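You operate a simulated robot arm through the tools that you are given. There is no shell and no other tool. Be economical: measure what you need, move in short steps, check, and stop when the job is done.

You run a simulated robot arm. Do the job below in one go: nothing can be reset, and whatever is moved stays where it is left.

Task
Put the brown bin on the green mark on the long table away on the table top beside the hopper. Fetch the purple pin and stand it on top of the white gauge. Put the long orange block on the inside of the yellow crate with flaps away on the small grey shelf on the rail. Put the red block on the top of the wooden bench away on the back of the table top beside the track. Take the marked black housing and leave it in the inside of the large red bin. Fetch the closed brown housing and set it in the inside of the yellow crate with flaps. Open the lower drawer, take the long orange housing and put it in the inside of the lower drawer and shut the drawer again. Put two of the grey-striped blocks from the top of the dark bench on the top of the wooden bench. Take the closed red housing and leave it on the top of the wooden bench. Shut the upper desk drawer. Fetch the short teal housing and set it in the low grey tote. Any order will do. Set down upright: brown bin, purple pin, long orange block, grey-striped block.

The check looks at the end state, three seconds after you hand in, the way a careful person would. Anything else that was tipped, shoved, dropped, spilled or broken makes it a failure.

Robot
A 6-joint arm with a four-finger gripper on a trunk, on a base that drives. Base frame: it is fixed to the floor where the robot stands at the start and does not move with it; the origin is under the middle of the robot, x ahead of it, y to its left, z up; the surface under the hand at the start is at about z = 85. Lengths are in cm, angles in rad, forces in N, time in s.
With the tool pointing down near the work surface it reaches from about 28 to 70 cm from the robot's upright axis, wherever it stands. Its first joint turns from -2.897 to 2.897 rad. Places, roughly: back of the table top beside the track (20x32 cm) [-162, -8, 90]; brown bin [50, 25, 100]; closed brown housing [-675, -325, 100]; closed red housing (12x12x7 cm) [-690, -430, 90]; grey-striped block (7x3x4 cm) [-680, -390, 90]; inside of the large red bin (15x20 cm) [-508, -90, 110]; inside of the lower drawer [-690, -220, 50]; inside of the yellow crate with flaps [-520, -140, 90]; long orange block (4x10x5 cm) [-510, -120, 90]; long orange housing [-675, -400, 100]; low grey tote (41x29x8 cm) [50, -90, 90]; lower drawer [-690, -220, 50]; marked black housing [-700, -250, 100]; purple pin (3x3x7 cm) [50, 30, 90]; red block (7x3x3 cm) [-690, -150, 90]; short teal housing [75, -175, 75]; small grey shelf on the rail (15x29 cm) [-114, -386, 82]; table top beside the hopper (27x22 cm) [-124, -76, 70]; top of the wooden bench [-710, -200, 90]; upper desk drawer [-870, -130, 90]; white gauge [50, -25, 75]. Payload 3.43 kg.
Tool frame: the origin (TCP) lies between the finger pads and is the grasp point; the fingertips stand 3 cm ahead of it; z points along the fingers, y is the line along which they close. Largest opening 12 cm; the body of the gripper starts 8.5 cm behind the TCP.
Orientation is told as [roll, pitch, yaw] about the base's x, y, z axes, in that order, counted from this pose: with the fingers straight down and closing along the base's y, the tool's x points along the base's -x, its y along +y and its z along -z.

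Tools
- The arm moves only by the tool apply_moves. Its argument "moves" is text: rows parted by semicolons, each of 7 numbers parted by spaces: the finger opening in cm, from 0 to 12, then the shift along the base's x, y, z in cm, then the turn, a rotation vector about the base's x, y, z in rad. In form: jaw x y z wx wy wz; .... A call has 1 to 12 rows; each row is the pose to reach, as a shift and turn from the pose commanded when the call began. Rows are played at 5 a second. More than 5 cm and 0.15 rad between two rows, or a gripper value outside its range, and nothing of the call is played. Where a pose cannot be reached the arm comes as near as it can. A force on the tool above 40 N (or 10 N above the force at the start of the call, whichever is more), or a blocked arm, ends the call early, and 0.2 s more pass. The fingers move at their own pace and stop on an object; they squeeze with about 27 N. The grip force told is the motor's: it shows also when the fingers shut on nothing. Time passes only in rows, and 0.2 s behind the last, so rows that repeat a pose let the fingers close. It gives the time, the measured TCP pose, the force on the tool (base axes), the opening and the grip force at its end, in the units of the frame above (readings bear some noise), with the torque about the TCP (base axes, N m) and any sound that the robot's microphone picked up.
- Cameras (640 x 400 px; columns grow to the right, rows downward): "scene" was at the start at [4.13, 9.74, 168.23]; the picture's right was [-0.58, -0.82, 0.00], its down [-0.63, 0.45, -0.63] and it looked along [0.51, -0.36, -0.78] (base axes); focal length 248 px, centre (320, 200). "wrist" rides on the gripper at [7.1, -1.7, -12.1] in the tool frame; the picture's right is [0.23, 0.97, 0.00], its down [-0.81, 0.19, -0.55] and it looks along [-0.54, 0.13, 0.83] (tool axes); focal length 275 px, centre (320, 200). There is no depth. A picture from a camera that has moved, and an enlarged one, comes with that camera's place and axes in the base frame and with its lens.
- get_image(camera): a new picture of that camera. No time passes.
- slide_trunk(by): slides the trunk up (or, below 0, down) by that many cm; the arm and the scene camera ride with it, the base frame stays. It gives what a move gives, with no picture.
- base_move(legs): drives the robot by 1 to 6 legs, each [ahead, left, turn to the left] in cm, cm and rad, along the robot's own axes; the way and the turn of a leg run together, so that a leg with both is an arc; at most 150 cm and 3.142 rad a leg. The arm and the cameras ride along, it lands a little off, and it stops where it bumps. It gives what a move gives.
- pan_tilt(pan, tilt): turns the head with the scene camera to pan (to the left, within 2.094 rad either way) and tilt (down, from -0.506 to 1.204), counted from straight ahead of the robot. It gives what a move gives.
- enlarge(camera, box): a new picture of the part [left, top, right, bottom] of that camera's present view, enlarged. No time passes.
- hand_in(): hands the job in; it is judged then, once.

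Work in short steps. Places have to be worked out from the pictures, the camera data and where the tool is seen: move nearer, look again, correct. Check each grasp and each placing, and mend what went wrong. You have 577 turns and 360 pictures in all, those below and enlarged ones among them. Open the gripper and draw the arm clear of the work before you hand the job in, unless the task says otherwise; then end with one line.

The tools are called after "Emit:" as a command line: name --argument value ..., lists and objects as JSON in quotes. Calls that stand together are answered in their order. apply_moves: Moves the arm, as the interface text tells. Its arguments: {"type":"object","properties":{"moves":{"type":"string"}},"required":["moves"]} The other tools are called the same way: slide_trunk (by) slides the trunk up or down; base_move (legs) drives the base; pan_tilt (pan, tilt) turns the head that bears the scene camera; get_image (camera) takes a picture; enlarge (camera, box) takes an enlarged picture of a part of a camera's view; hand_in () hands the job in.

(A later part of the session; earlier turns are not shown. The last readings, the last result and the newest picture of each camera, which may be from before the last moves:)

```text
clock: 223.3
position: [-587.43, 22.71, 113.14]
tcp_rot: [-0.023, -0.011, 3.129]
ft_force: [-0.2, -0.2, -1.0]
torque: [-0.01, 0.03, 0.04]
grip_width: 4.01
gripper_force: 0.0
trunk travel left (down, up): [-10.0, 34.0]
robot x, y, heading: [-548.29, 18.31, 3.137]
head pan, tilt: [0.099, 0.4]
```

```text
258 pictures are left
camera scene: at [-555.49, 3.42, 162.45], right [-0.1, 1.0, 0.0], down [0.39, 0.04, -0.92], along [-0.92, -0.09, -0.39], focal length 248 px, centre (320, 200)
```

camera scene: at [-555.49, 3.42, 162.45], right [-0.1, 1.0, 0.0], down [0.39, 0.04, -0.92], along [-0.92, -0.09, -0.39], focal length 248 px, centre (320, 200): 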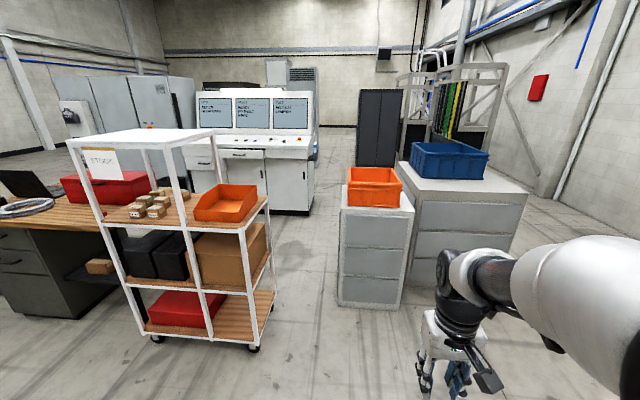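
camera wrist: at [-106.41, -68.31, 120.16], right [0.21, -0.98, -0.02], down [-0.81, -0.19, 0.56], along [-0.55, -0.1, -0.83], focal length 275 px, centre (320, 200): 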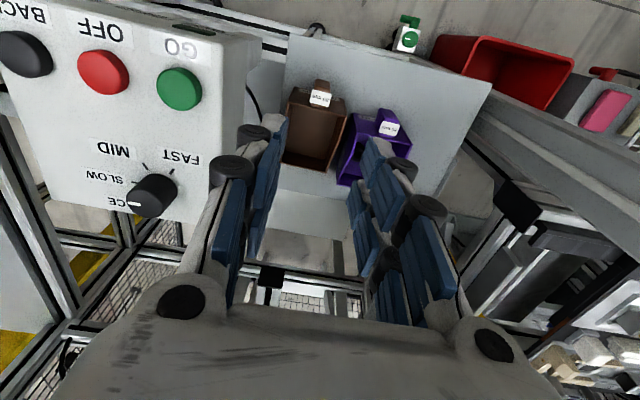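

I see the desk with a wooden top, a stock cart, the dark table and the crates on the left. I move left to stand beside the crates and look at them.

Emit:
base_move --legs '[[35, 85, 0]]'

Emit:
pan_tilt --pan 2.0 --tilt 0.75

Emit:
get_image --camera "scene"

Emit:
pan_tilt --pan 0.7 --tilt 0.5

Emit:
get_image --camera "scene"

```text
clock: 228.2
position: [-622.76, -62.03, 113.16]
tcp_rot: [-0.022, -0.01, 3.126]
ft_force: [0.0, -0.4, 0.9]
torque: [0.03, 0.01, 0.02]
grip_width: 4.02
gripper_force: 0.0
trunk travel left (down, up): [-10.0, 34.0]
robot x, y, heading: [-583.46, -66.64, 3.136]
head pan, tilt: [0.099, 0.4]
```

```text
clock: 230.0
position: [-622.79, -62.08, 113.21]
tcp_rot: [-0.022, -0.011, 3.127]
ft_force: [-0.3, 0.5, -0.6]
torque: [0.02, 0.0, -0.01]
grip_width: 4.0
gripper_force: 0.0
trunk travel left (down, up): [-10.0, 34.0]
robot x, y, heading: [-583.46, -66.62, 3.132]
head pan, tilt: [2.0, 0.75]
```

```text
257 pictures are left
camera scene: at [-578.21, -88.21, 159.35], right [-0.91, -0.41, 0.0], down [-0.28, 0.62, -0.73], along [0.3, -0.67, -0.68], focal length 248 px, centre (320, 200)
```

scene: 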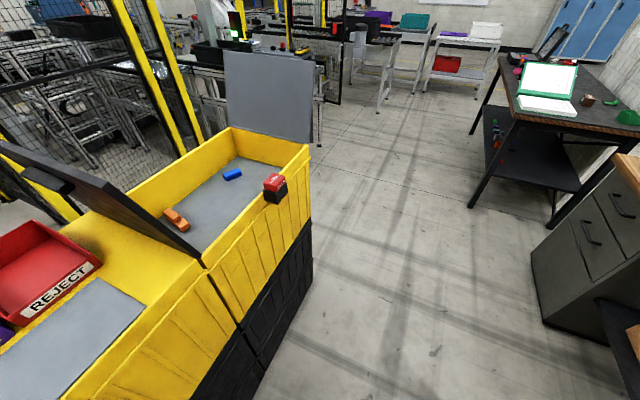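

```text
clock: 231.5
position: [-622.84, -62.06, 113.13]
tcp_rot: [-0.023, -0.011, 3.127]
ft_force: [0.3, 0.1, -0.5]
torque: [-0.01, 0.01, -0.03]
grip_width: 4.0
gripper_force: 0.0
trunk travel left (down, up): [-10.0, 34.0]
robot x, y, heading: [-583.62, -66.75, 3.136]
head pan, tilt: [0.7, 0.499]
```

```text
256 pictures are left
camera scene: at [-588.6, -86.51, 161.54], right [-0.64, 0.77, 0.0], down [0.37, 0.31, -0.88], along [-0.67, -0.56, -0.48], focal length 248 px, centre (320, 200)
```

scene: 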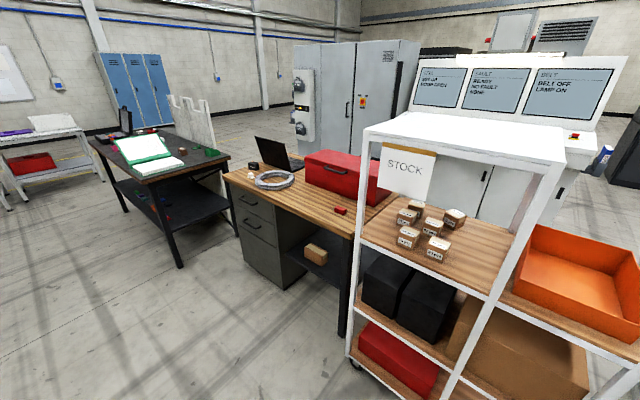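

I can see the crate (rim z≈102, x -534…-491, y -175…-109) with the orange block, the REJECT bin, the wooden bench with the red block, and the dark bench. I drive along the aisle to the dark bench.

Emit:
base_move --legs '[[0, 140, 0], [-8, 140, 0]]'

Emit:
pan_tilt --pan 0.4 --tilt 0.6

Emit:
get_image --camera "scene"

Emit:
pan_tilt --pan -0.9 --tilt 0.6

Emit:
get_image --camera "scene"

```text
clock: 245.1
position: [-610.9, -343.57, 113.19]
tcp_rot: [-0.023, -0.01, -3.141]
ft_force: [-0.4, -0.2, 0.3]
torque: [0.0, -0.01, -0.02]
grip_width: 4.0
gripper_force: 0.0
trunk travel left (down, up): [-10.0, 34.0]
robot x, y, heading: [-571.15, -347.62, -3.131]
head pan, tilt: [0.7, 0.499]
```

```text
clock: 245.9
position: [-610.9, -343.34, 113.19]
tcp_rot: [-0.023, -0.012, -3.141]
ft_force: [0.0, 0.6, -0.1]
torque: [-0.01, 0.03, -0.01]
grip_width: 4.01
gripper_force: 0.2
trunk travel left (down, up): [-10.0, 34.0]
robot x, y, heading: [-571.38, -347.24, -3.126]
head pan, tilt: [0.4, 0.6]
```

```text
255 pictures are left
camera scene: at [-577.58, -364.92, 160.63], right [-0.4, 0.92, 0.0], down [0.52, 0.23, -0.83], along [-0.76, -0.33, -0.56], focal length 248 px, centre (320, 200)
```

scene: 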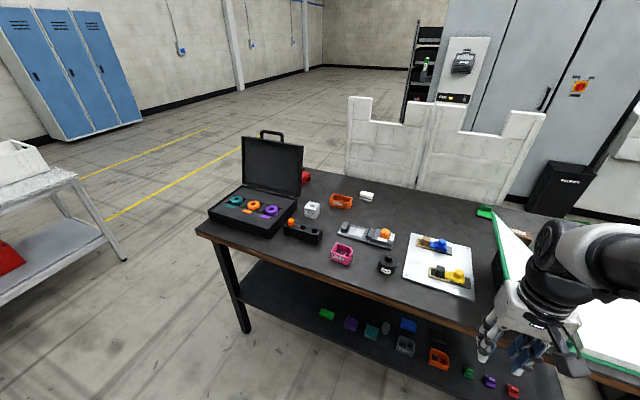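

```text
clock: 247.4
position: [-611.09, -343.45, 113.14]
tcp_rot: [-0.023, -0.009, -3.139]
ft_force: [0.7, 0.3, -0.3]
torque: [-0.01, -0.01, 0.01]
grip_width: 4.02
gripper_force: 0.0
trunk travel left (down, up): [-10.0, 34.0]
robot x, y, heading: [-571.35, -347.84, -3.129]
head pan, tilt: [-0.901, 0.6]
```

```text
254 pictures are left
camera scene: at [-575.07, -354.52, 160.63], right [0.78, 0.63, 0.0], down [0.36, -0.44, -0.83], along [-0.52, 0.64, -0.56], focal length 248 px, centre (320, 200)
```

scene: 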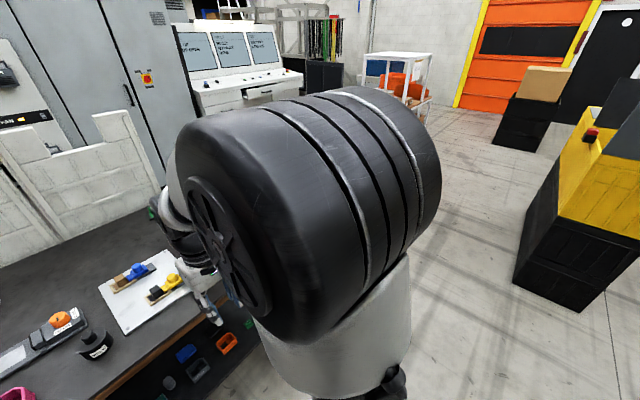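

Many small parts here. Go back to that view and zoom.

Emit:
pan_tilt --pan 0.4 --tilt 0.6

Emit:
enlarge --camera "scene" --box '[200, 130, 400, 290]'

Emit:
enlarge --camera "scene" --box '[370, 180, 530, 400]'

```text
clock: 248.8
position: [-611.04, -343.52, 113.1]
tcp_rot: [-0.024, -0.011, -3.14]
ft_force: [0.5, -0.1, -0.1]
torque: [0.0, 0.03, 0.03]
grip_width: 4.04
gripper_force: 0.1
trunk travel left (down, up): [-10.0, 34.0]
robot x, y, heading: [-571.51, -347.43, -3.128]
head pan, tilt: [0.4, 0.6]
```

```text
2.50 times, centred on (300, 210) of scene
camera zoom: at [-577.58, -364.9, 160.63], right [-0.4, 0.92, 0.0], down [0.52, 0.23, -0.83], along [-0.76, -0.33, -0.56], focal length 619 px, centre (370, 175)
```

zoom: 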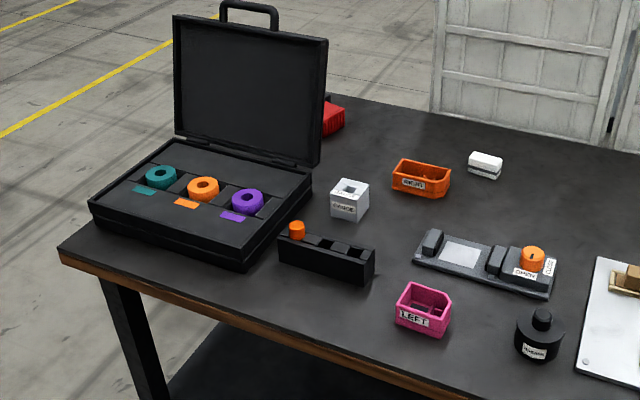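

```text
1.82 times, centred on (450, 290) of scene
camera zoom: at [-577.58, -364.9, 160.63], right [-0.4, 0.92, 0.0], down [0.52, 0.23, -0.83], along [-0.76, -0.33, -0.56], focal length 450 px, centre (84, 36)
```

zoom: 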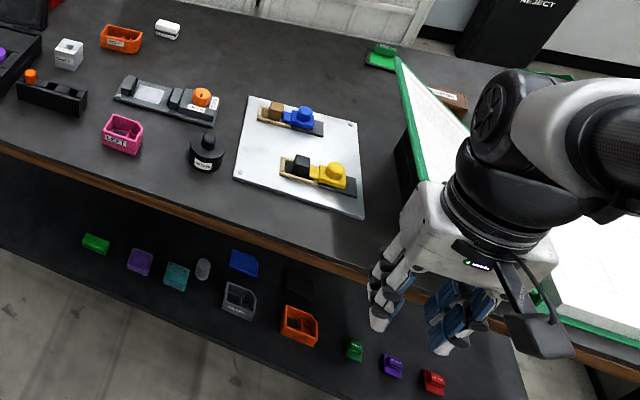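

The orange housing, red housing and white striped item are 90–100 cm from the table front side... I check how close my base can get: look down at the base.

Emit:
pan_tilt --pan 0.0 --tilt 1.2

Emit:
get_image --camera "scene"

Emit:
get_image --camera "wrist"

```text
clock: 249.8
position: [-610.98, -343.58, 113.18]
tcp_rot: [-0.023, -0.011, -3.139]
ft_force: [-0.4, 0.5, -0.2]
torque: [0.02, 0.03, 0.0]
grip_width: 3.98
gripper_force: 0.1
trunk travel left (down, up): [-10.0, 34.0]
robot x, y, heading: [-571.38, -347.57, -3.129]
head pan, tilt: [0.0, 1.201]
```

```text
251 pictures are left
camera scene: at [-575.08, -361.44, 156.18], right [-0.01, 1.0, 0.0], down [0.93, 0.01, -0.36], along [-0.36, 0.0, -0.93], focal length 248 px, centre (320, 200)
```

scene: 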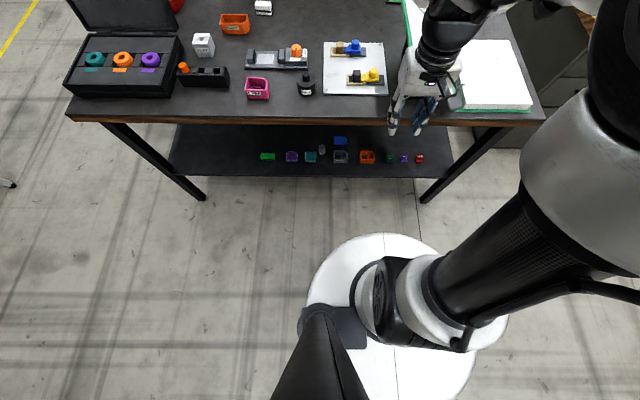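

```text
250 pictures are left
camera wrist: at [-603.64, -341.98, 125.04], right [0.23, -0.97, -0.02], down [-0.8, -0.21, 0.56], along [-0.55, -0.11, -0.83], focal length 275 px, centre (320, 200)
```

wrist: 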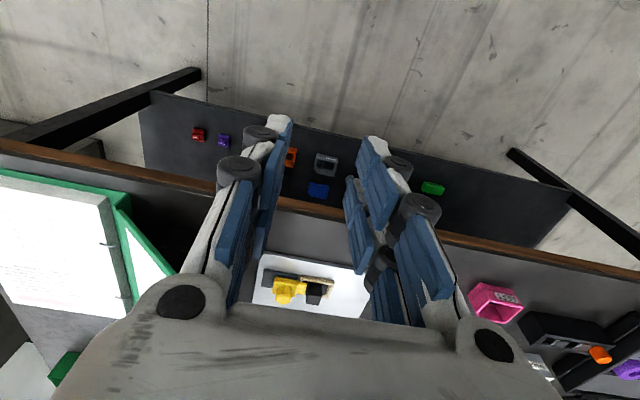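

The white disc is at shoulder height, so it tells little. All wanted parts lie near the table's far side (x≈-690…-700). Let me zoom on the parts first.

Emit:
pan_tilt --pan 0.2 --tilt 0.8

Emit:
enlarge --camera "scene" --box '[220, 80, 340, 160]'

Emit:
get_image --camera "scene"

```text
clock: 250.7
position: [-610.96, -343.49, 113.18]
tcp_rot: [-0.023, -0.011, -3.139]
ft_force: [0.3, 0.9, 0.7]
torque: [0.0, 0.03, 0.0]
grip_width: 4.03
gripper_force: 0.0
trunk travel left (down, up): [-10.0, 34.0]
robot x, y, heading: [-571.53, -347.71, -3.129]
head pan, tilt: [0.201, 0.799]
```

```text
5.00 times, centred on (280, 120) of scene
camera zoom: at [-577.37, -363.07, 158.94], right [-0.21, 0.98, 0.0], down [0.7, 0.15, -0.7], along [-0.68, -0.15, -0.72], focal length 1238 px, centre (520, 600)
```

zoom: 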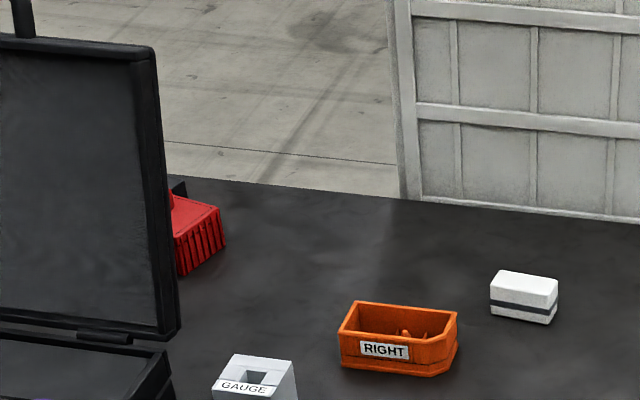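

```text
248 pictures are left
camera scene: at [-577.37, -363.07, 158.94], right [-0.21, 0.98, 0.0], down [0.7, 0.15, -0.7], along [-0.68, -0.15, -0.72], focal length 248 px, centre (320, 200)
```

scene: 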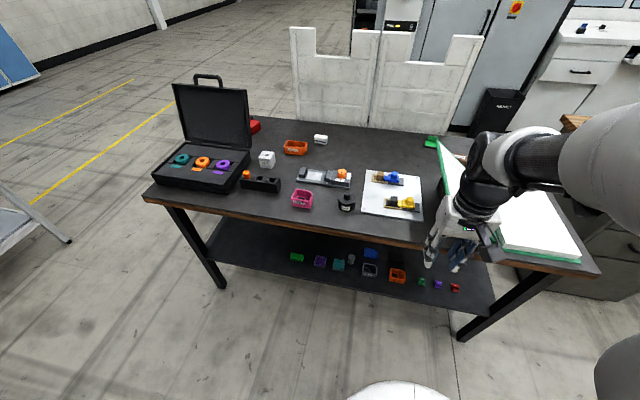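

The wanted parts are reachable from the front with a tilted tool. Before fetching the orange housing, the lower drawer must be open, so I drive to the wooden bench and look at its drawers.

Emit:
base_move --legs '[[0, -95, 0]]'

Emit:
pan_tilt --pan 0.1 --tilt 0.7

Emit:
get_image --camera "scene"

```text
clock: 255.8
position: [-612.02, -245.23, 113.22]
tcp_rot: [-0.024, -0.01, 3.141]
ft_force: [0.0, 0.4, -0.1]
torque: [-0.01, -0.04, -0.04]
grip_width: 4.02
gripper_force: 0.1
trunk travel left (down, up): [-10.0, 34.0]
robot x, y, heading: [-572.77, -249.59, -3.132]
head pan, tilt: [0.201, 0.799]
```

```text
clock: 256.5
position: [-612.09, -245.27, 113.16]
tcp_rot: [-0.022, -0.01, 3.14]
ft_force: [-0.6, -0.6, -0.4]
torque: [0.04, 0.01, -0.01]
grip_width: 4.0
gripper_force: 0.1
trunk travel left (down, up): [-10.0, 34.0]
robot x, y, heading: [-572.79, -249.74, -3.127]
head pan, tilt: [0.099, 0.7]
```

```text
247 pictures are left
camera scene: at [-579.09, -264.17, 159.77], right [-0.11, 0.99, 0.0], down [0.64, 0.07, -0.76], along [-0.76, -0.08, -0.64], focal length 248 px, centre (320, 200)
```

scene: 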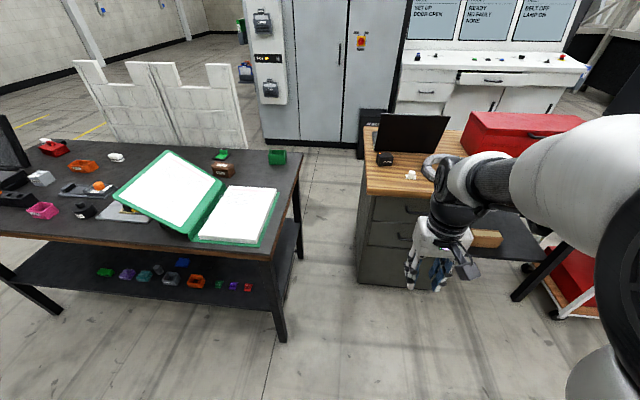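

I move right 40 cm so the drawers are left of the arm in view, and look again.

Emit:
base_move --legs '[[0, -42, 0]]'

Emit:
pan_tilt --pan 0.1 --tilt 0.85

Emit:
get_image --camera "scene"

```text
clock: 259.1
position: [-612.58, -203.68, 113.08]
tcp_rot: [-0.023, -0.01, -3.141]
ft_force: [1.0, 1.2, 0.6]
torque: [-0.03, 0.01, 0.03]
grip_width: 3.99
gripper_force: 0.2
trunk travel left (down, up): [-10.0, 34.0]
robot x, y, heading: [-573.35, -207.91, -3.129]
head pan, tilt: [0.099, 0.7]
```

```text
clock: 259.8
position: [-612.51, -203.77, 113.07]
tcp_rot: [-0.023, -0.011, -3.14]
ft_force: [-0.4, 0.9, 0.1]
torque: [0.0, 0.01, -0.01]
grip_width: 3.96
gripper_force: 0.1
trunk travel left (down, up): [-10.0, 34.0]
robot x, y, heading: [-573.18, -207.97, -3.125]
head pan, tilt: [0.099, 0.85]
```

```text
246 pictures are left
camera scene: at [-578.85, -222.59, 158.55], right [-0.11, 0.99, 0.0], down [0.75, 0.08, -0.66], along [-0.66, -0.07, -0.75], focal length 248 px, centre (320, 200)
```

scene: 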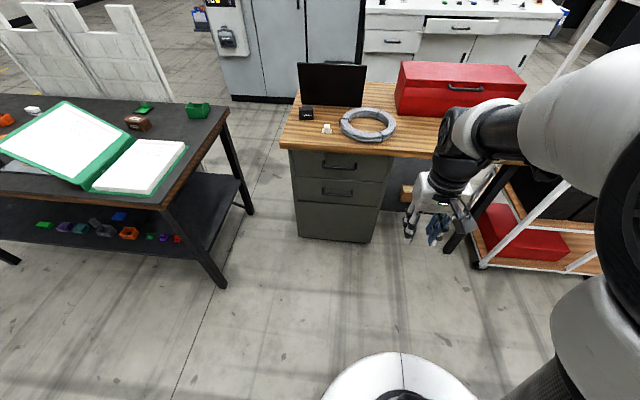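

Emit:
enlarge --camera "scene" --box '[260, 70, 440, 260]'

```text
2.11 times, centred on (350, 165) of scene
camera zoom: at [-578.85, -222.59, 158.55], right [-0.11, 0.99, 0.0], down [0.75, 0.08, -0.66], along [-0.66, -0.07, -0.75], focal length 521 px, centre (257, 274)
```

zoom: 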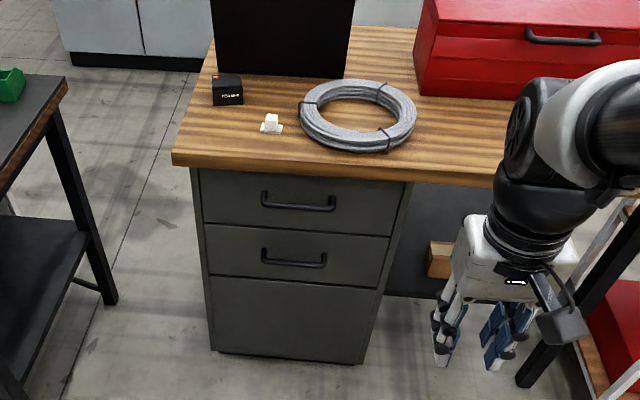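

Two drawers: upper handle at z≈73, lower handle bar at about (-677,-223,52), 16 cm long. I'll grip the bar with the tool pointing forward and the fingers closing vertically. First lower the trunk and turn the hand a quarter about the vertical.

Emit:
slide_trunk --by -10

Emit:
apply_moves --moves "5 0 0 0 0 0 -0.148; 5 0 0 0 0 0 -0.296; 5 0 0 0 0 0 -0.444; 5 0 0 0 0 0 -0.592; 5 0 0 0 0 0 -0.74; 5 0 0 0 0 0 -0.888; 5 0 0 0 0 0 -1.036; 5 0 0 0 0 0 -1.184; 5 0 0 0 0 0 -1.332; 5 0 0 0 0 0 -1.45; 5 0 0 0 0 0 -1.571; 5 0 0 0 0 0 -1.571"

Emit:
apply_moves --moves "5 0 0 -1 0 0.145 0; 5 0 0 -2 0 0.29 0; 5 0 0 -3 0 0.435 0; 5 0 0 -4 0 0.58 0; 5 0 0 -5 0 0.725 0; 5 0 0 -6 0 0.87 0; 5 0 0 -7 0 1.015 0; 5 0 0 -8 0 1.16 0; 5 0 0 -9 0 1.305 0; 5 0 0 -10 0 1.4 0; 5 0 0 -10 0 1.5 0; 5 0 0 -10 0 1.5 0"

Emit:
get_image --camera "scene"

```text
clock: 261.1
position: [-612.53, -203.76, 103.19]
tcp_rot: [-0.024, -0.011, -3.138]
ft_force: [0.0, 0.6, -0.6]
torque: [0.03, -0.02, -0.03]
grip_width: 3.99
gripper_force: 0.0
trunk travel left (down, up): [0.0, 44.0]
robot x, y, heading: [-573.46, -208.01, -3.13]
head pan, tilt: [0.099, 0.85]
```

```text
clock: 263.7
position: [-612.49, -203.8, 103.03]
tcp_rot: [-0.023, -0.01, 1.571]
ft_force: [0.0, -0.8, -0.9]
torque: [-0.01, 0.0, 0.01]
grip_width: 4.96
gripper_force: 0.1
trunk travel left (down, up): [0.0, 44.0]
robot x, y, heading: [-573.42, -207.88, -3.129]
head pan, tilt: [0.099, 0.85]
```

```text
clock: 266.3
position: [-618.02, -199.49, 87.89]
tcp_rot: [1.478, -0.002, 1.561]
ft_force: [0.2, 0.6, 0.0]
torque: [0.03, 0.04, -0.05]
grip_width: 4.99
gripper_force: 0.2
out of reach, approached as far as the arm can: row 4, 5, 6, 7, 8, 9, 10, 11, 12
trunk travel left (down, up): [0.0, 44.0]
robot x, y, heading: [-573.42, -207.77, -3.126]
head pan, tilt: [0.099, 0.85]
```

```text
244 pictures are left
camera scene: at [-578.84, -222.58, 148.55], right [-0.11, 0.99, 0.0], down [0.75, 0.08, -0.66], along [-0.66, -0.07, -0.75], focal length 248 px, centre (320, 200)
```

scene: 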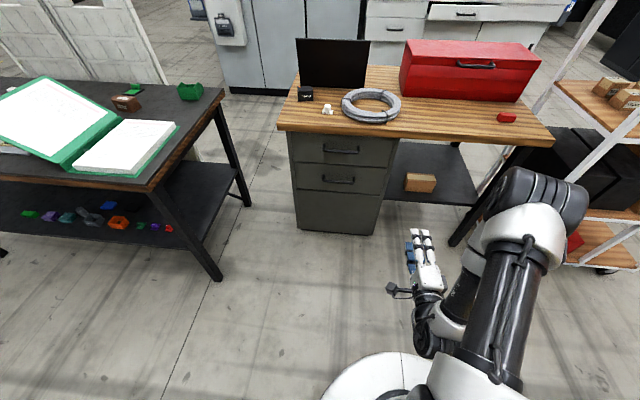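

The tool points forward now. I drive 33 ahead and 23 left to bring it before the drawers, then lower it.

Emit:
base_move --legs '[[30, 23, 0]]'

Emit:
apply_moves --moves "5 0 0 -4.5 0 0 0; 5 0 0 -9 0 0 0; 5 0 0 -13.5 0 0 0; 5 0 0 -18 0 0 0; 5 0 0 -22.5 0 0 0; 5 0 0 -27 0 0 0; 5 0 0 -31.5 0 0 0; 5 0 0 -35.5 0 0 0"

Emit:
get_image --camera "scene"

Emit:
get_image --camera "wrist"

```text
clock: 268.7
position: [-647.88, -222.85, 87.84]
tcp_rot: [1.478, -0.002, 1.559]
ft_force: [-0.4, 0.0, -0.7]
torque: [-0.02, 0.0, 0.01]
grip_width: 5.0
gripper_force: 0.0
trunk travel left (down, up): [0.0, 44.0]
robot x, y, heading: [-602.63, -231.1, -3.13]
head pan, tilt: [0.099, 0.85]
```

```text
clock: 270.5
position: [-648.32, -222.37, 55.22]
tcp_rot: [1.476, -0.002, 1.561]
ft_force: [0.2, 0.0, -0.9]
torque: [-0.01, -0.05, 0.01]
grip_width: 4.98
gripper_force: 0.0
out of reach, approached as far as the arm can: row 1, 2, 3, 4, 8
trunk travel left (down, up): [0.0, 44.0]
robot x, y, heading: [-603.01, -231.47, -3.126]
head pan, tilt: [0.099, 0.85]
```

```text
243 pictures are left
camera scene: at [-608.64, -246.0, 148.55], right [-0.11, 0.99, 0.0], down [0.75, 0.08, -0.66], along [-0.66, -0.07, -0.75], focal length 248 px, centre (320, 200)
```

scene: 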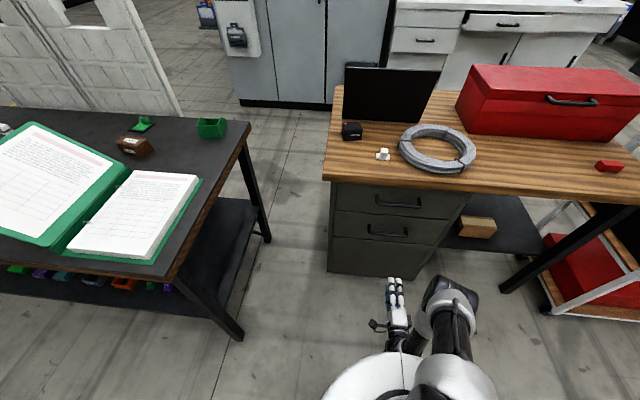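

```text
242 pictures are left
camera wrist: at [-636.13, -229.57, 54.6], right [-0.09, -0.23, 0.97], down [0.54, 0.81, 0.24], along [-0.84, 0.55, 0.05], focal length 275 px, centre (320, 200)
```

wrist: 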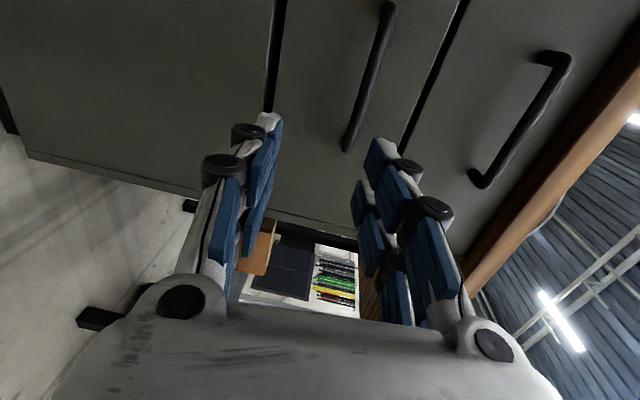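

The lower bar is at about (-672.5, -224, 58.5). I rise 3.3 and move forward in steps to 4 cm short, then look.

Emit:
apply_moves --moves "5 0 -1 3.3 0 0 0; 5 -4.5 -1 3.5 0 0 0; 5 -9 -1 3.5 0 0 0; 5 -13.5 -1 3.5 0 0 0; 5 -17 -1 3.5 0 0 0"

Emit:
get_image --camera "wrist"

```text
clock: 271.7
position: [-665.01, -221.66, 58.73]
tcp_rot: [1.479, 0.0, 1.577]
ft_force: [-0.4, 0.0, -0.3]
torque: [-0.01, 0.02, 0.0]
grip_width: 4.99
gripper_force: 0.1
out of reach, approached as far as the arm can: row 4, 5
trunk travel left (down, up): [0.0, 44.0]
robot x, y, heading: [-602.8, -231.64, -3.13]
head pan, tilt: [0.099, 0.85]
```

```text
241 pictures are left
camera wrist: at [-652.75, -228.72, 58.01], right [-0.09, -0.23, 0.97], down [0.53, 0.81, 0.24], along [-0.84, 0.53, 0.05], focal length 275 px, centre (320, 200)
```

wrist: 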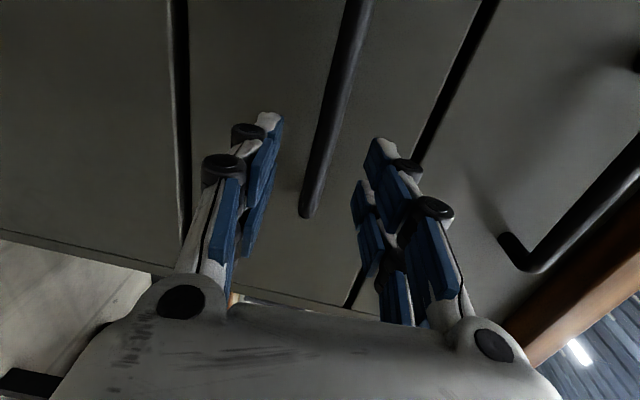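

The bar lies between the fingers; the arm is at its limit, so I drive the base 5 cm ahead.

Emit:
base_move --legs '[[4.5, 0, 0]]'

Emit:
get_image --camera "wrist"

```text
clock: 272.6
position: [-669.56, -221.79, 58.73]
tcp_rot: [1.48, 0.0, 1.576]
ft_force: [-0.3, -0.2, 0.6]
torque: [0.01, 0.03, 0.01]
grip_width: 4.97
gripper_force: 0.1
trunk travel left (down, up): [0.0, 44.0]
robot x, y, heading: [-607.32, -231.55, -3.132]
head pan, tilt: [0.099, 0.85]
```

```text
240 pictures are left
camera wrist: at [-657.27, -228.79, 58.02], right [-0.09, -0.23, 0.97], down [0.53, 0.81, 0.24], along [-0.84, 0.53, 0.05], focal length 275 px, centre (320, 200)
```

wrist: 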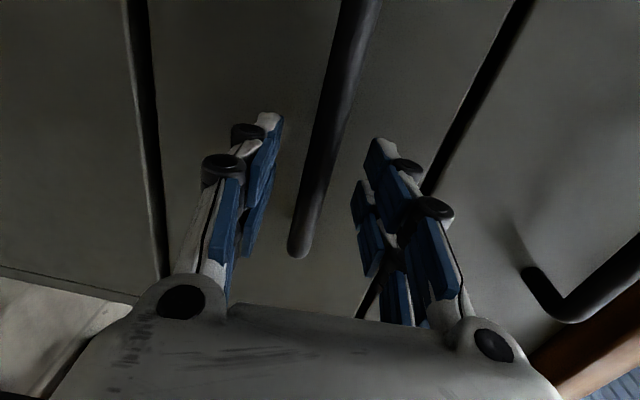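

Bar is 1.2 cm ahead of the TCP between pads. Close.

Emit:
apply_moves --moves "3 0 0 0 0 0 0; 0 0 0 0 0 0 0; 0 0 0 0 0 0 0; 0 0 0 0 0 0 0; 0 0 0 0 0 0 0"

Emit:
base_move --legs '[[-5, 0, 0]]'

Emit:
get_image --camera "scene"

```text
clock: 273.8
position: [-669.52, -221.9, 58.59]
tcp_rot: [1.473, 0.0, 1.575]
ft_force: [1.0, 0.1, -9.2]
torque: [0.06, -0.17, -0.04]
grip_width: 1.55
gripper_force: 44.8
trunk travel left (down, up): [0.0, 44.0]
robot x, y, heading: [-607.88, -231.26, -3.129]
head pan, tilt: [0.099, 0.85]
```

```text
clock: 274.7
position: [-664.6, -221.68, 58.58]
tcp_rot: [1.474, 0.001, 1.578]
ft_force: [2.9, -3.5, -14.0]
torque: [0.1, -0.24, -0.42]
grip_width: 1.53
gripper_force: 45.1
trunk travel left (down, up): [0.0, 44.0]
robot x, y, heading: [-602.69, -231.19, -3.127]
head pan, tilt: [0.099, 0.85]
```

```text
239 pictures are left
camera scene: at [-608.33, -246.0, 148.53], right [-0.11, 0.99, 0.0], down [0.75, 0.08, -0.66], along [-0.66, -0.07, -0.75], focal length 248 px, centre (320, 200)
```

scene: 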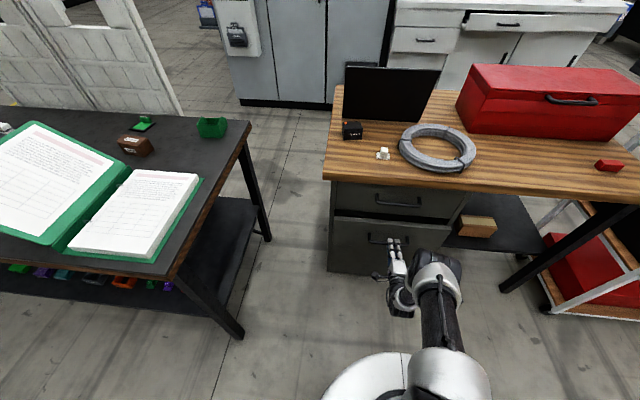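

The drawer opens. Pull 18 cm more.

Emit:
base_move --legs '[[-17, 0, 0]]'

Emit:
get_image --camera "scene"

```text
clock: 276.2
position: [-647.33, -221.87, 58.51]
tcp_rot: [1.475, -0.001, 1.58]
ft_force: [0.9, -18.5, -4.1]
torque: [-0.1, -0.1, 0.2]
grip_width: 1.52
gripper_force: 44.7
trunk travel left (down, up): [0.0, 44.0]
robot x, y, heading: [-585.93, -231.45, -3.128]
head pan, tilt: [0.099, 0.85]
```

```text
238 pictures are left
camera scene: at [-591.17, -245.93, 148.53], right [-0.11, 0.99, 0.0], down [0.75, 0.08, -0.66], along [-0.66, -0.07, -0.75], focal length 248 px, centre (320, 200)
```

scene: 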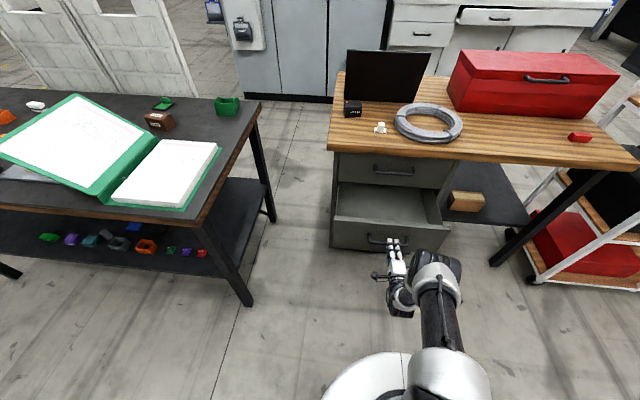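

The drawer is open about 22 cm. Release, back away, and return the tool to pointing down.

Emit:
apply_moves --moves "3 0 0 0 0 0 0; 5 0 0 0 0 0 0; 5 0 0 0 0 0 0; 5 0 0 0 0 0 0"

Emit:
base_move --legs '[[-14, 0, 0]]'

Emit:
apply_moves --moves "5 0 0 4 0 -0.1 0; 5 0 0 8 0 -0.2 0; 5 0 0 12 0 -0.3 0; 5 0 0 16 0 -0.4 0; 5 0 0 20 0 -0.5 0; 5 0 0 24 0 -0.6 0; 5 0 0 28 0 -0.7 0; 5 0 0 32 0 -0.8 0; 5 0 0 36 0 -0.9 0; 5 0 0 40 0 -1.0 0; 5 0 0 42 0 -1.1 0; 5 0 0 44 0 -1.2 0"

Emit:
get_image --camera "scene"

```text
clock: 277.2
position: [-647.37, -221.84, 58.58]
tcp_rot: [1.475, -0.001, 1.583]
ft_force: [-0.2, -0.4, 0.3]
torque: [-0.01, 0.01, 0.01]
grip_width: 5.01
gripper_force: 0.1
trunk travel left (down, up): [0.0, 44.0]
robot x, y, heading: [-585.51, -231.4, -3.132]
head pan, tilt: [0.099, 0.85]
```

```text
clock: 278.5
position: [-633.81, -221.74, 58.56]
tcp_rot: [1.476, -0.002, 1.582]
ft_force: [0.3, 0.0, 0.0]
torque: [0.0, 0.0, -0.04]
grip_width: 4.99
gripper_force: 0.0
trunk travel left (down, up): [0.0, 44.0]
robot x, y, heading: [-572.35, -231.13, -3.128]
head pan, tilt: [0.099, 0.85]
```

```text
clock: 281.1
position: [-633.75, -221.29, 102.65]
tcp_rot: [0.271, 0.01, 1.572]
ft_force: [0.0, 0.2, 0.4]
torque: [0.02, 0.01, 0.03]
grip_width: 4.99
gripper_force: 0.0
out of reach, approached as far as the arm can: row 9
trunk travel left (down, up): [0.0, 44.0]
robot x, y, heading: [-572.27, -230.81, -3.129]
head pan, tilt: [0.099, 0.85]
```

```text
237 pictures are left
camera scene: at [-577.57, -245.64, 148.54], right [-0.11, 0.99, 0.0], down [0.75, 0.08, -0.66], along [-0.66, -0.07, -0.75], focal length 248 px, centre (320, 200)
```

scene: 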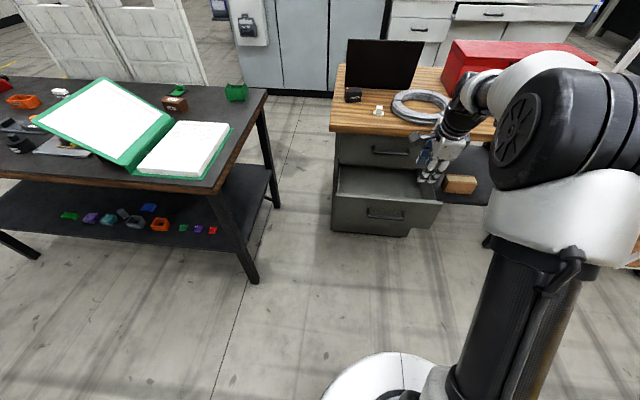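

Return the tool to vertical with the usual yaw.

Emit:
apply_moves --moves "5 2 0 2 0 -0.14 0; 5 4 0 4 0 -0.271 0; 5 4 0 4 0 -0.271 0"

Emit:
apply_moves --moves "5 1 0 0 0 0 0.148; 5 2 0 0 0 0 0.296; 5 3 0 0 0 0 0.444; 5 4 0 0 0 0 0.592; 5 5 0 0 0 0 0.74; 5 6 0 0 0 0 0.888; 5 6 0 0 0 0 1.036; 5 6 0 0 0 0 1.184; 5 6 0 0 0 0 1.332; 5 6 0 0 0 0 1.45; 5 6 0 0 0 0 1.571; 5 6 0 0 0 0 1.571"

Emit:
base_move --legs '[[0, 140, 0], [0, 20, 0]]'

Emit:
get_image --camera "scene"

```text
clock: 281.9
position: [-629.72, -221.29, 106.46]
tcp_rot: [0.003, 0.011, 1.571]
ft_force: [0.0, 0.1, 0.0]
torque: [0.0, 0.0, 0.0]
grip_width: 5.0
gripper_force: 0.0
trunk travel left (down, up): [0.0, 44.0]
robot x, y, heading: [-571.86, -230.86, -3.127]
head pan, tilt: [0.099, 0.85]
```

```text
clock: 284.5
position: [-623.7, -221.54, 106.62]
tcp_rot: [0.004, 0.011, -3.139]
ft_force: [0.6, 0.3, -1.1]
torque: [0.0, 0.01, 0.02]
grip_width: 5.02
gripper_force: 0.0
trunk travel left (down, up): [0.0, 44.0]
robot x, y, heading: [-571.83, -231.22, -3.131]
head pan, tilt: [0.099, 0.85]
```

```text
clock: 292.7
position: [-621.61, -382.58, 106.51]
tcp_rot: [0.005, 0.011, -3.142]
ft_force: [-0.4, -0.2, 1.2]
torque: [0.05, 0.0, -0.01]
grip_width: 5.0
gripper_force: 0.1
trunk travel left (down, up): [0.0, 44.0]
robot x, y, heading: [-569.71, -391.84, -3.134]
head pan, tilt: [0.099, 0.85]
```

```text
236 pictures are left
camera scene: at [-575.4, -406.6, 148.54], right [-0.11, 0.99, 0.0], down [0.75, 0.08, -0.66], along [-0.66, -0.07, -0.75], focal length 248 px, centre (320, 200)
```

scene: 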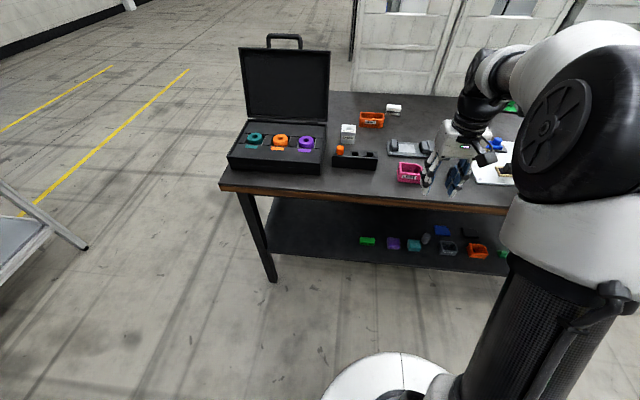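

Zoom on the orange housing and the striped block.

Emit:
enlarge --camera "scene" --box '[320, 80, 440, 200]'

```text
3.33 times, centred on (380, 140) of scene
camera zoom: at [-575.4, -406.6, 148.54], right [-0.11, 0.99, 0.0], down [0.75, 0.08, -0.66], along [-0.66, -0.07, -0.75], focal length 826 px, centre (120, 400)
```

zoom: 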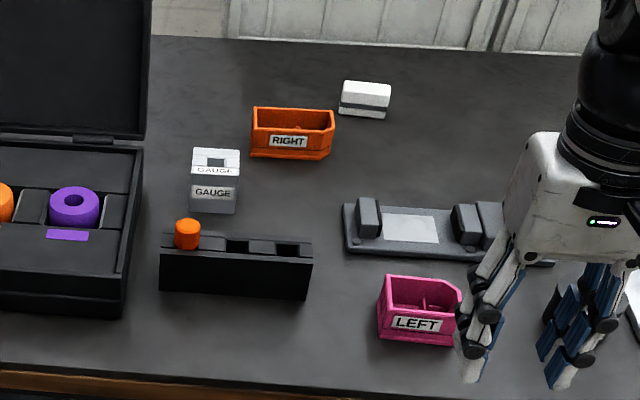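

Triangulating two views: the table top is at z≈90, and the orange housing (10.7×5) is at about (-672.5,-395). I drive ahead 31 and left 4.

Emit:
base_move --legs '[[30, 4, 0]]'

Emit:
get_image --camera "wrist"

Emit:
get_image --camera "scene"

```text
clock: 294.8
position: [-651.91, -386.64, 106.61]
tcp_rot: [0.003, 0.011, 3.14]
ft_force: [0.8, 0.6, 0.0]
torque: [0.0, -0.01, -0.03]
grip_width: 4.97
gripper_force: 0.0
trunk travel left (down, up): [0.0, 44.0]
robot x, y, heading: [-600.27, -396.18, -3.134]
head pan, tilt: [0.099, 0.85]
```

```text
234 pictures are left
camera wrist: at [-644.78, -384.91, 118.54], right [0.23, -0.97, 0.01], down [-0.82, -0.19, 0.54], along [-0.53, -0.13, -0.84], focal length 275 px, centre (320, 200)
```

wrist: 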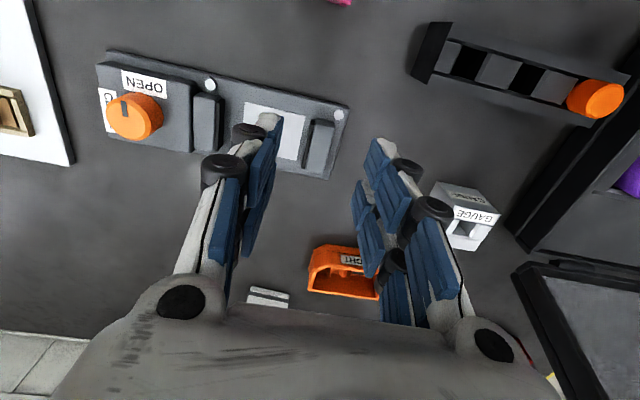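

```text
233 pictures are left
camera scene: at [-605.69, -410.87, 148.54], right [-0.11, 0.99, 0.0], down [0.75, 0.08, -0.66], along [-0.66, -0.07, -0.75], focal length 248 px, centre (320, 200)
```

scene: 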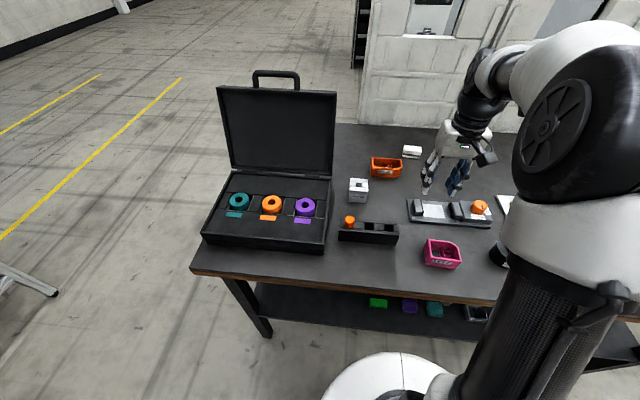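

Orange housing confirmed at (-671,-395). I turn the hand a quarter (camera to the right) and move above it.

Emit:
apply_moves --moves "9 0 -0.7 0 0 0 0.148; 9 0 -1.4 0 0 0 0.296; 9 0 -2.1 0 0 0 0.444; 9 0 -2.8 0 0 0 0.592; 9 0 -3.5 0 0 0 0.74; 9 -2 -4.2 0 0 0 0.888; 9 -4 -4.9 0 0 0 1.036; 9 -6 -5.6 0 0 0 1.184; 9 -8 -6.3 0 0 0 1.332; 9 -10 -7 0 0 0 1.45; 9 -12 -7.7 0 0 0 1.571; 9 -14 -8.3 0 0 0 1.571"

Emit:
apply_moves --moves "9 -2.5 0 0 0 0 0; 9 -5 0 -2 0 0 0; 9 -5.1 0 -5 0 0 0"

Emit:
get_image --camera "wrist"

```text
clock: 297.4
position: [-665.81, -394.9, 106.53]
tcp_rot: [0.006, 0.009, -1.567]
ft_force: [-0.1, -0.2, 0.2]
torque: [-0.01, -0.02, -0.04]
grip_width: 8.99
gripper_force: 0.0
trunk travel left (down, up): [0.0, 44.0]
robot x, y, heading: [-599.83, -396.08, -3.13]
head pan, tilt: [0.099, 0.85]
```

```text
clock: 298.2
position: [-669.06, -395.02, 101.06]
tcp_rot: [0.005, 0.011, -1.571]
ft_force: [-0.2, -0.2, 0.5]
torque: [0.03, 0.02, -0.02]
grip_width: 9.01
gripper_force: 0.1
out of reach, approached as far as the arm can: row 1, 2, 3
trunk travel left (down, up): [0.0, 44.0]
robot x, y, heading: [-599.93, -395.93, -3.131]
head pan, tilt: [0.099, 0.85]
```

```text
232 pictures are left
camera wrist: at [-670.83, -387.95, 113.09], right [0.97, 0.23, 0.01], down [0.19, -0.82, 0.55], along [0.13, -0.53, -0.84], focal length 275 px, centre (320, 200)
```

wrist: 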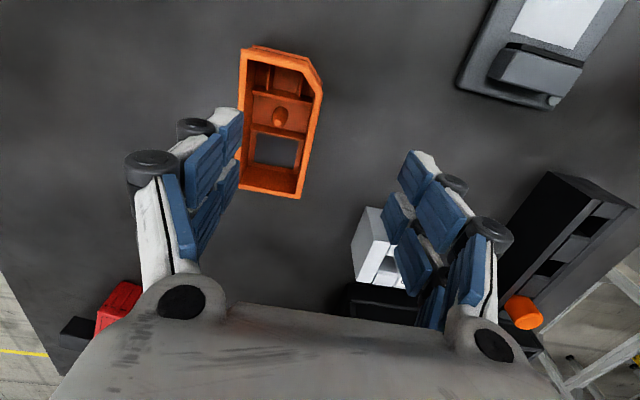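

The housing centre is at (-672.2,-394.2). I'm at the reach limit, so I drive 3.5 cm ahead.

Emit:
base_move --legs '[[3.5, 0, 0]]'

Emit:
get_image --camera "wrist"

```text
clock: 299.0
position: [-672.72, -395.05, 100.99]
tcp_rot: [0.004, 0.01, -1.573]
ft_force: [0.1, 0.3, 0.0]
torque: [0.05, -0.04, -0.04]
grip_width: 9.0
gripper_force: 0.1
trunk travel left (down, up): [0.0, 44.0]
robot x, y, heading: [-603.76, -396.18, -3.133]
head pan, tilt: [0.099, 0.85]
```

```text
231 pictures are left
camera wrist: at [-674.39, -387.95, 113.06], right [0.97, 0.23, 0.01], down [0.19, -0.82, 0.55], along [0.13, -0.53, -0.84], focal length 275 px, centre (320, 200)
```

wrist: 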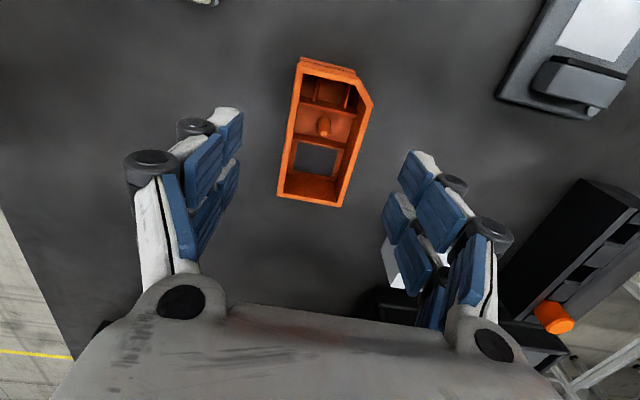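

Centred. Going down stepwise to TCP z≈94.3.

Emit:
apply_moves --moves "9 0.3 0.5 -2 0 0 0; 9 0.3 0.5 -4 0 0 0; 9 0.3 0.5 -5.5 0 0 0; 9 0.3 0.5 -6.7 0 0 0"

Emit:
get_image --camera "wrist"

```text
clock: 300.0
position: [-672.36, -394.47, 94.49]
tcp_rot: [0.005, 0.011, -1.573]
ft_force: [-0.9, 0.7, -0.7]
torque: [0.0, 0.0, 0.04]
grip_width: 8.99
gripper_force: 0.0
trunk travel left (down, up): [0.0, 44.0]
robot x, y, heading: [-603.66, -396.09, -3.131]
head pan, tilt: [0.099, 0.85]
```

```text
230 pictures are left
camera wrist: at [-674.02, -387.43, 106.52], right [0.97, 0.23, 0.01], down [0.19, -0.82, 0.55], along [0.13, -0.53, -0.84], focal length 275 px, centre (320, 200)
```

wrist: 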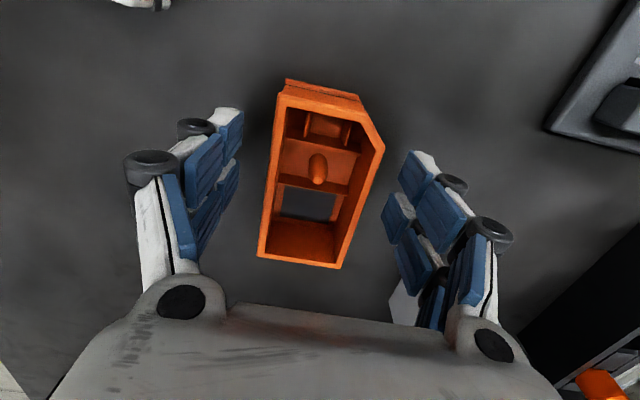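

Rim seems near z 93. Lower 1.6 more, then close.

Emit:
apply_moves --moves "9 0 0.2 -0.8 0 0 0; 9 0 0.2 -1.6 0 0 0; 9 0 0.2 -1.6 0 0 0"

Emit:
get_image --camera "wrist"

```text
clock: 300.8
position: [-672.41, -394.34, 92.86]
tcp_rot: [0.004, 0.011, -1.572]
ft_force: [-0.6, 0.0, 0.1]
torque: [-0.02, 0.01, 0.03]
grip_width: 9.0
gripper_force: 0.1
trunk travel left (down, up): [0.0, 44.0]
robot x, y, heading: [-603.99, -396.51, -3.13]
head pan, tilt: [0.099, 0.85]
```

```text
229 pictures are left
camera wrist: at [-674.05, -387.33, 104.84], right [0.97, 0.23, 0.01], down [0.19, -0.82, 0.55], along [0.13, -0.53, -0.84], focal length 275 px, centre (320, 200)
```

wrist: 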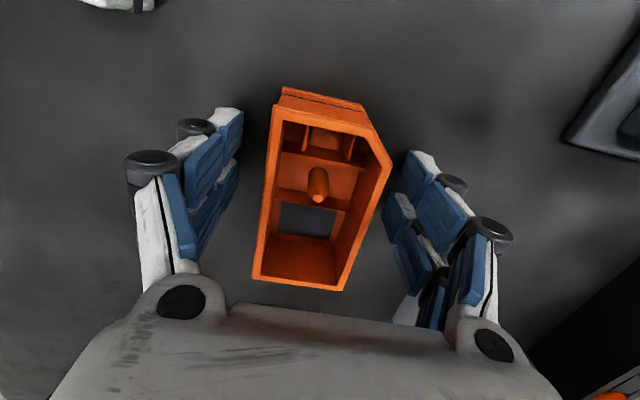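

Rim at TCP height, tips just above the table. Close and lift.

Emit:
apply_moves --moves "6 0 0 0 0 0 0; 3 0 0 0 0 0 0; 0 0 0 0 0 0 0; 0 0 0 0 0 0 0; 0 0 0 0 0 0 0; 0 0 0 0.4 0 0 0; 0 0 0 1 0 0 0; 0 0 0 2 0 0 0"

Emit:
get_image --camera "wrist"

```text
clock: 302.6
position: [-672.33, -394.38, 94.85]
tcp_rot: [0.006, 0.01, -1.575]
ft_force: [0.4, 0.4, -1.6]
torque: [0.03, -0.02, 0.01]
grip_width: 5.37
gripper_force: 27.0
trunk travel left (down, up): [0.0, 44.0]
robot x, y, heading: [-603.55, -396.29, -3.131]
head pan, tilt: [0.099, 0.85]
```

```text
228 pictures are left
camera wrist: at [-673.97, -387.31, 106.85], right [0.97, 0.23, 0.01], down [0.19, -0.82, 0.55], along [0.13, -0.53, -0.84], focal length 275 px, centre (320, 200)
```

wrist: 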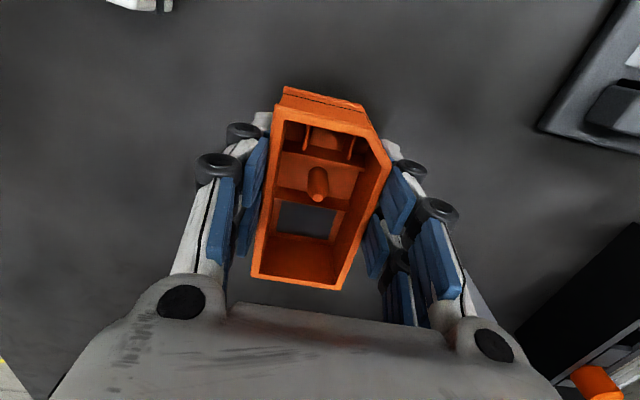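

Held at 5.37. Lift, draw in, back off, and drive to the drawer.

Emit:
apply_moves --moves "0 1 0 4 0 0 0; 0 3 0 8 0 0 0; 0 6 0 11 0 0 0; 0 10 0 12 0 0 0; 0 14 0 12 0 0 0; 0 18 0 12 0 0 0"

Emit:
base_move --legs '[[-30, 0, 0], [0, -140, 0], [0, -32, 0]]'

Emit:
get_image --camera "wrist"

Emit:
get_image --camera "scene"

```text
clock: 304.0
position: [-654.19, -394.5, 106.99]
tcp_rot: [0.002, 0.01, -1.572]
ft_force: [0.3, -0.4, -1.8]
torque: [-0.01, 0.02, -0.03]
grip_width: 5.38
gripper_force: 27.2
trunk travel left (down, up): [0.0, 44.0]
robot x, y, heading: [-603.67, -396.31, -3.131]
head pan, tilt: [0.099, 0.85]
```

```text
clock: 314.5
position: [-625.54, -219.04, 106.82]
tcp_rot: [0.003, 0.01, -1.581]
ft_force: [0.5, 0.3, -1.3]
torque: [0.01, 0.02, -0.05]
grip_width: 5.36
gripper_force: 26.9
trunk travel left (down, up): [0.0, 44.0]
robot x, y, heading: [-574.86, -221.19, -3.14]
head pan, tilt: [0.099, 0.85]
```

```text
227 pictures are left
camera wrist: at [-627.13, -211.95, 118.91], right [0.98, 0.22, 0.01], down [0.18, -0.82, 0.55], along [0.12, -0.53, -0.84], focal length 275 px, centre (320, 200)
```

wrist: 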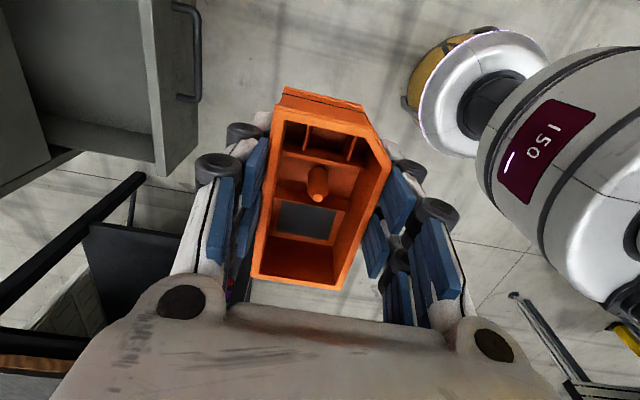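

```text
226 pictures are left
camera scene: at [-580.59, -235.77, 148.55], right [-0.1, 0.99, 0.0], down [0.75, 0.08, -0.66], along [-0.66, -0.07, -0.75], focal length 248 px, centre (320, 200)
```

scene: 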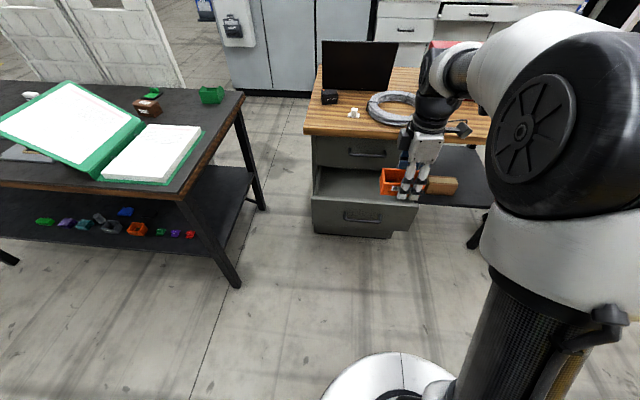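

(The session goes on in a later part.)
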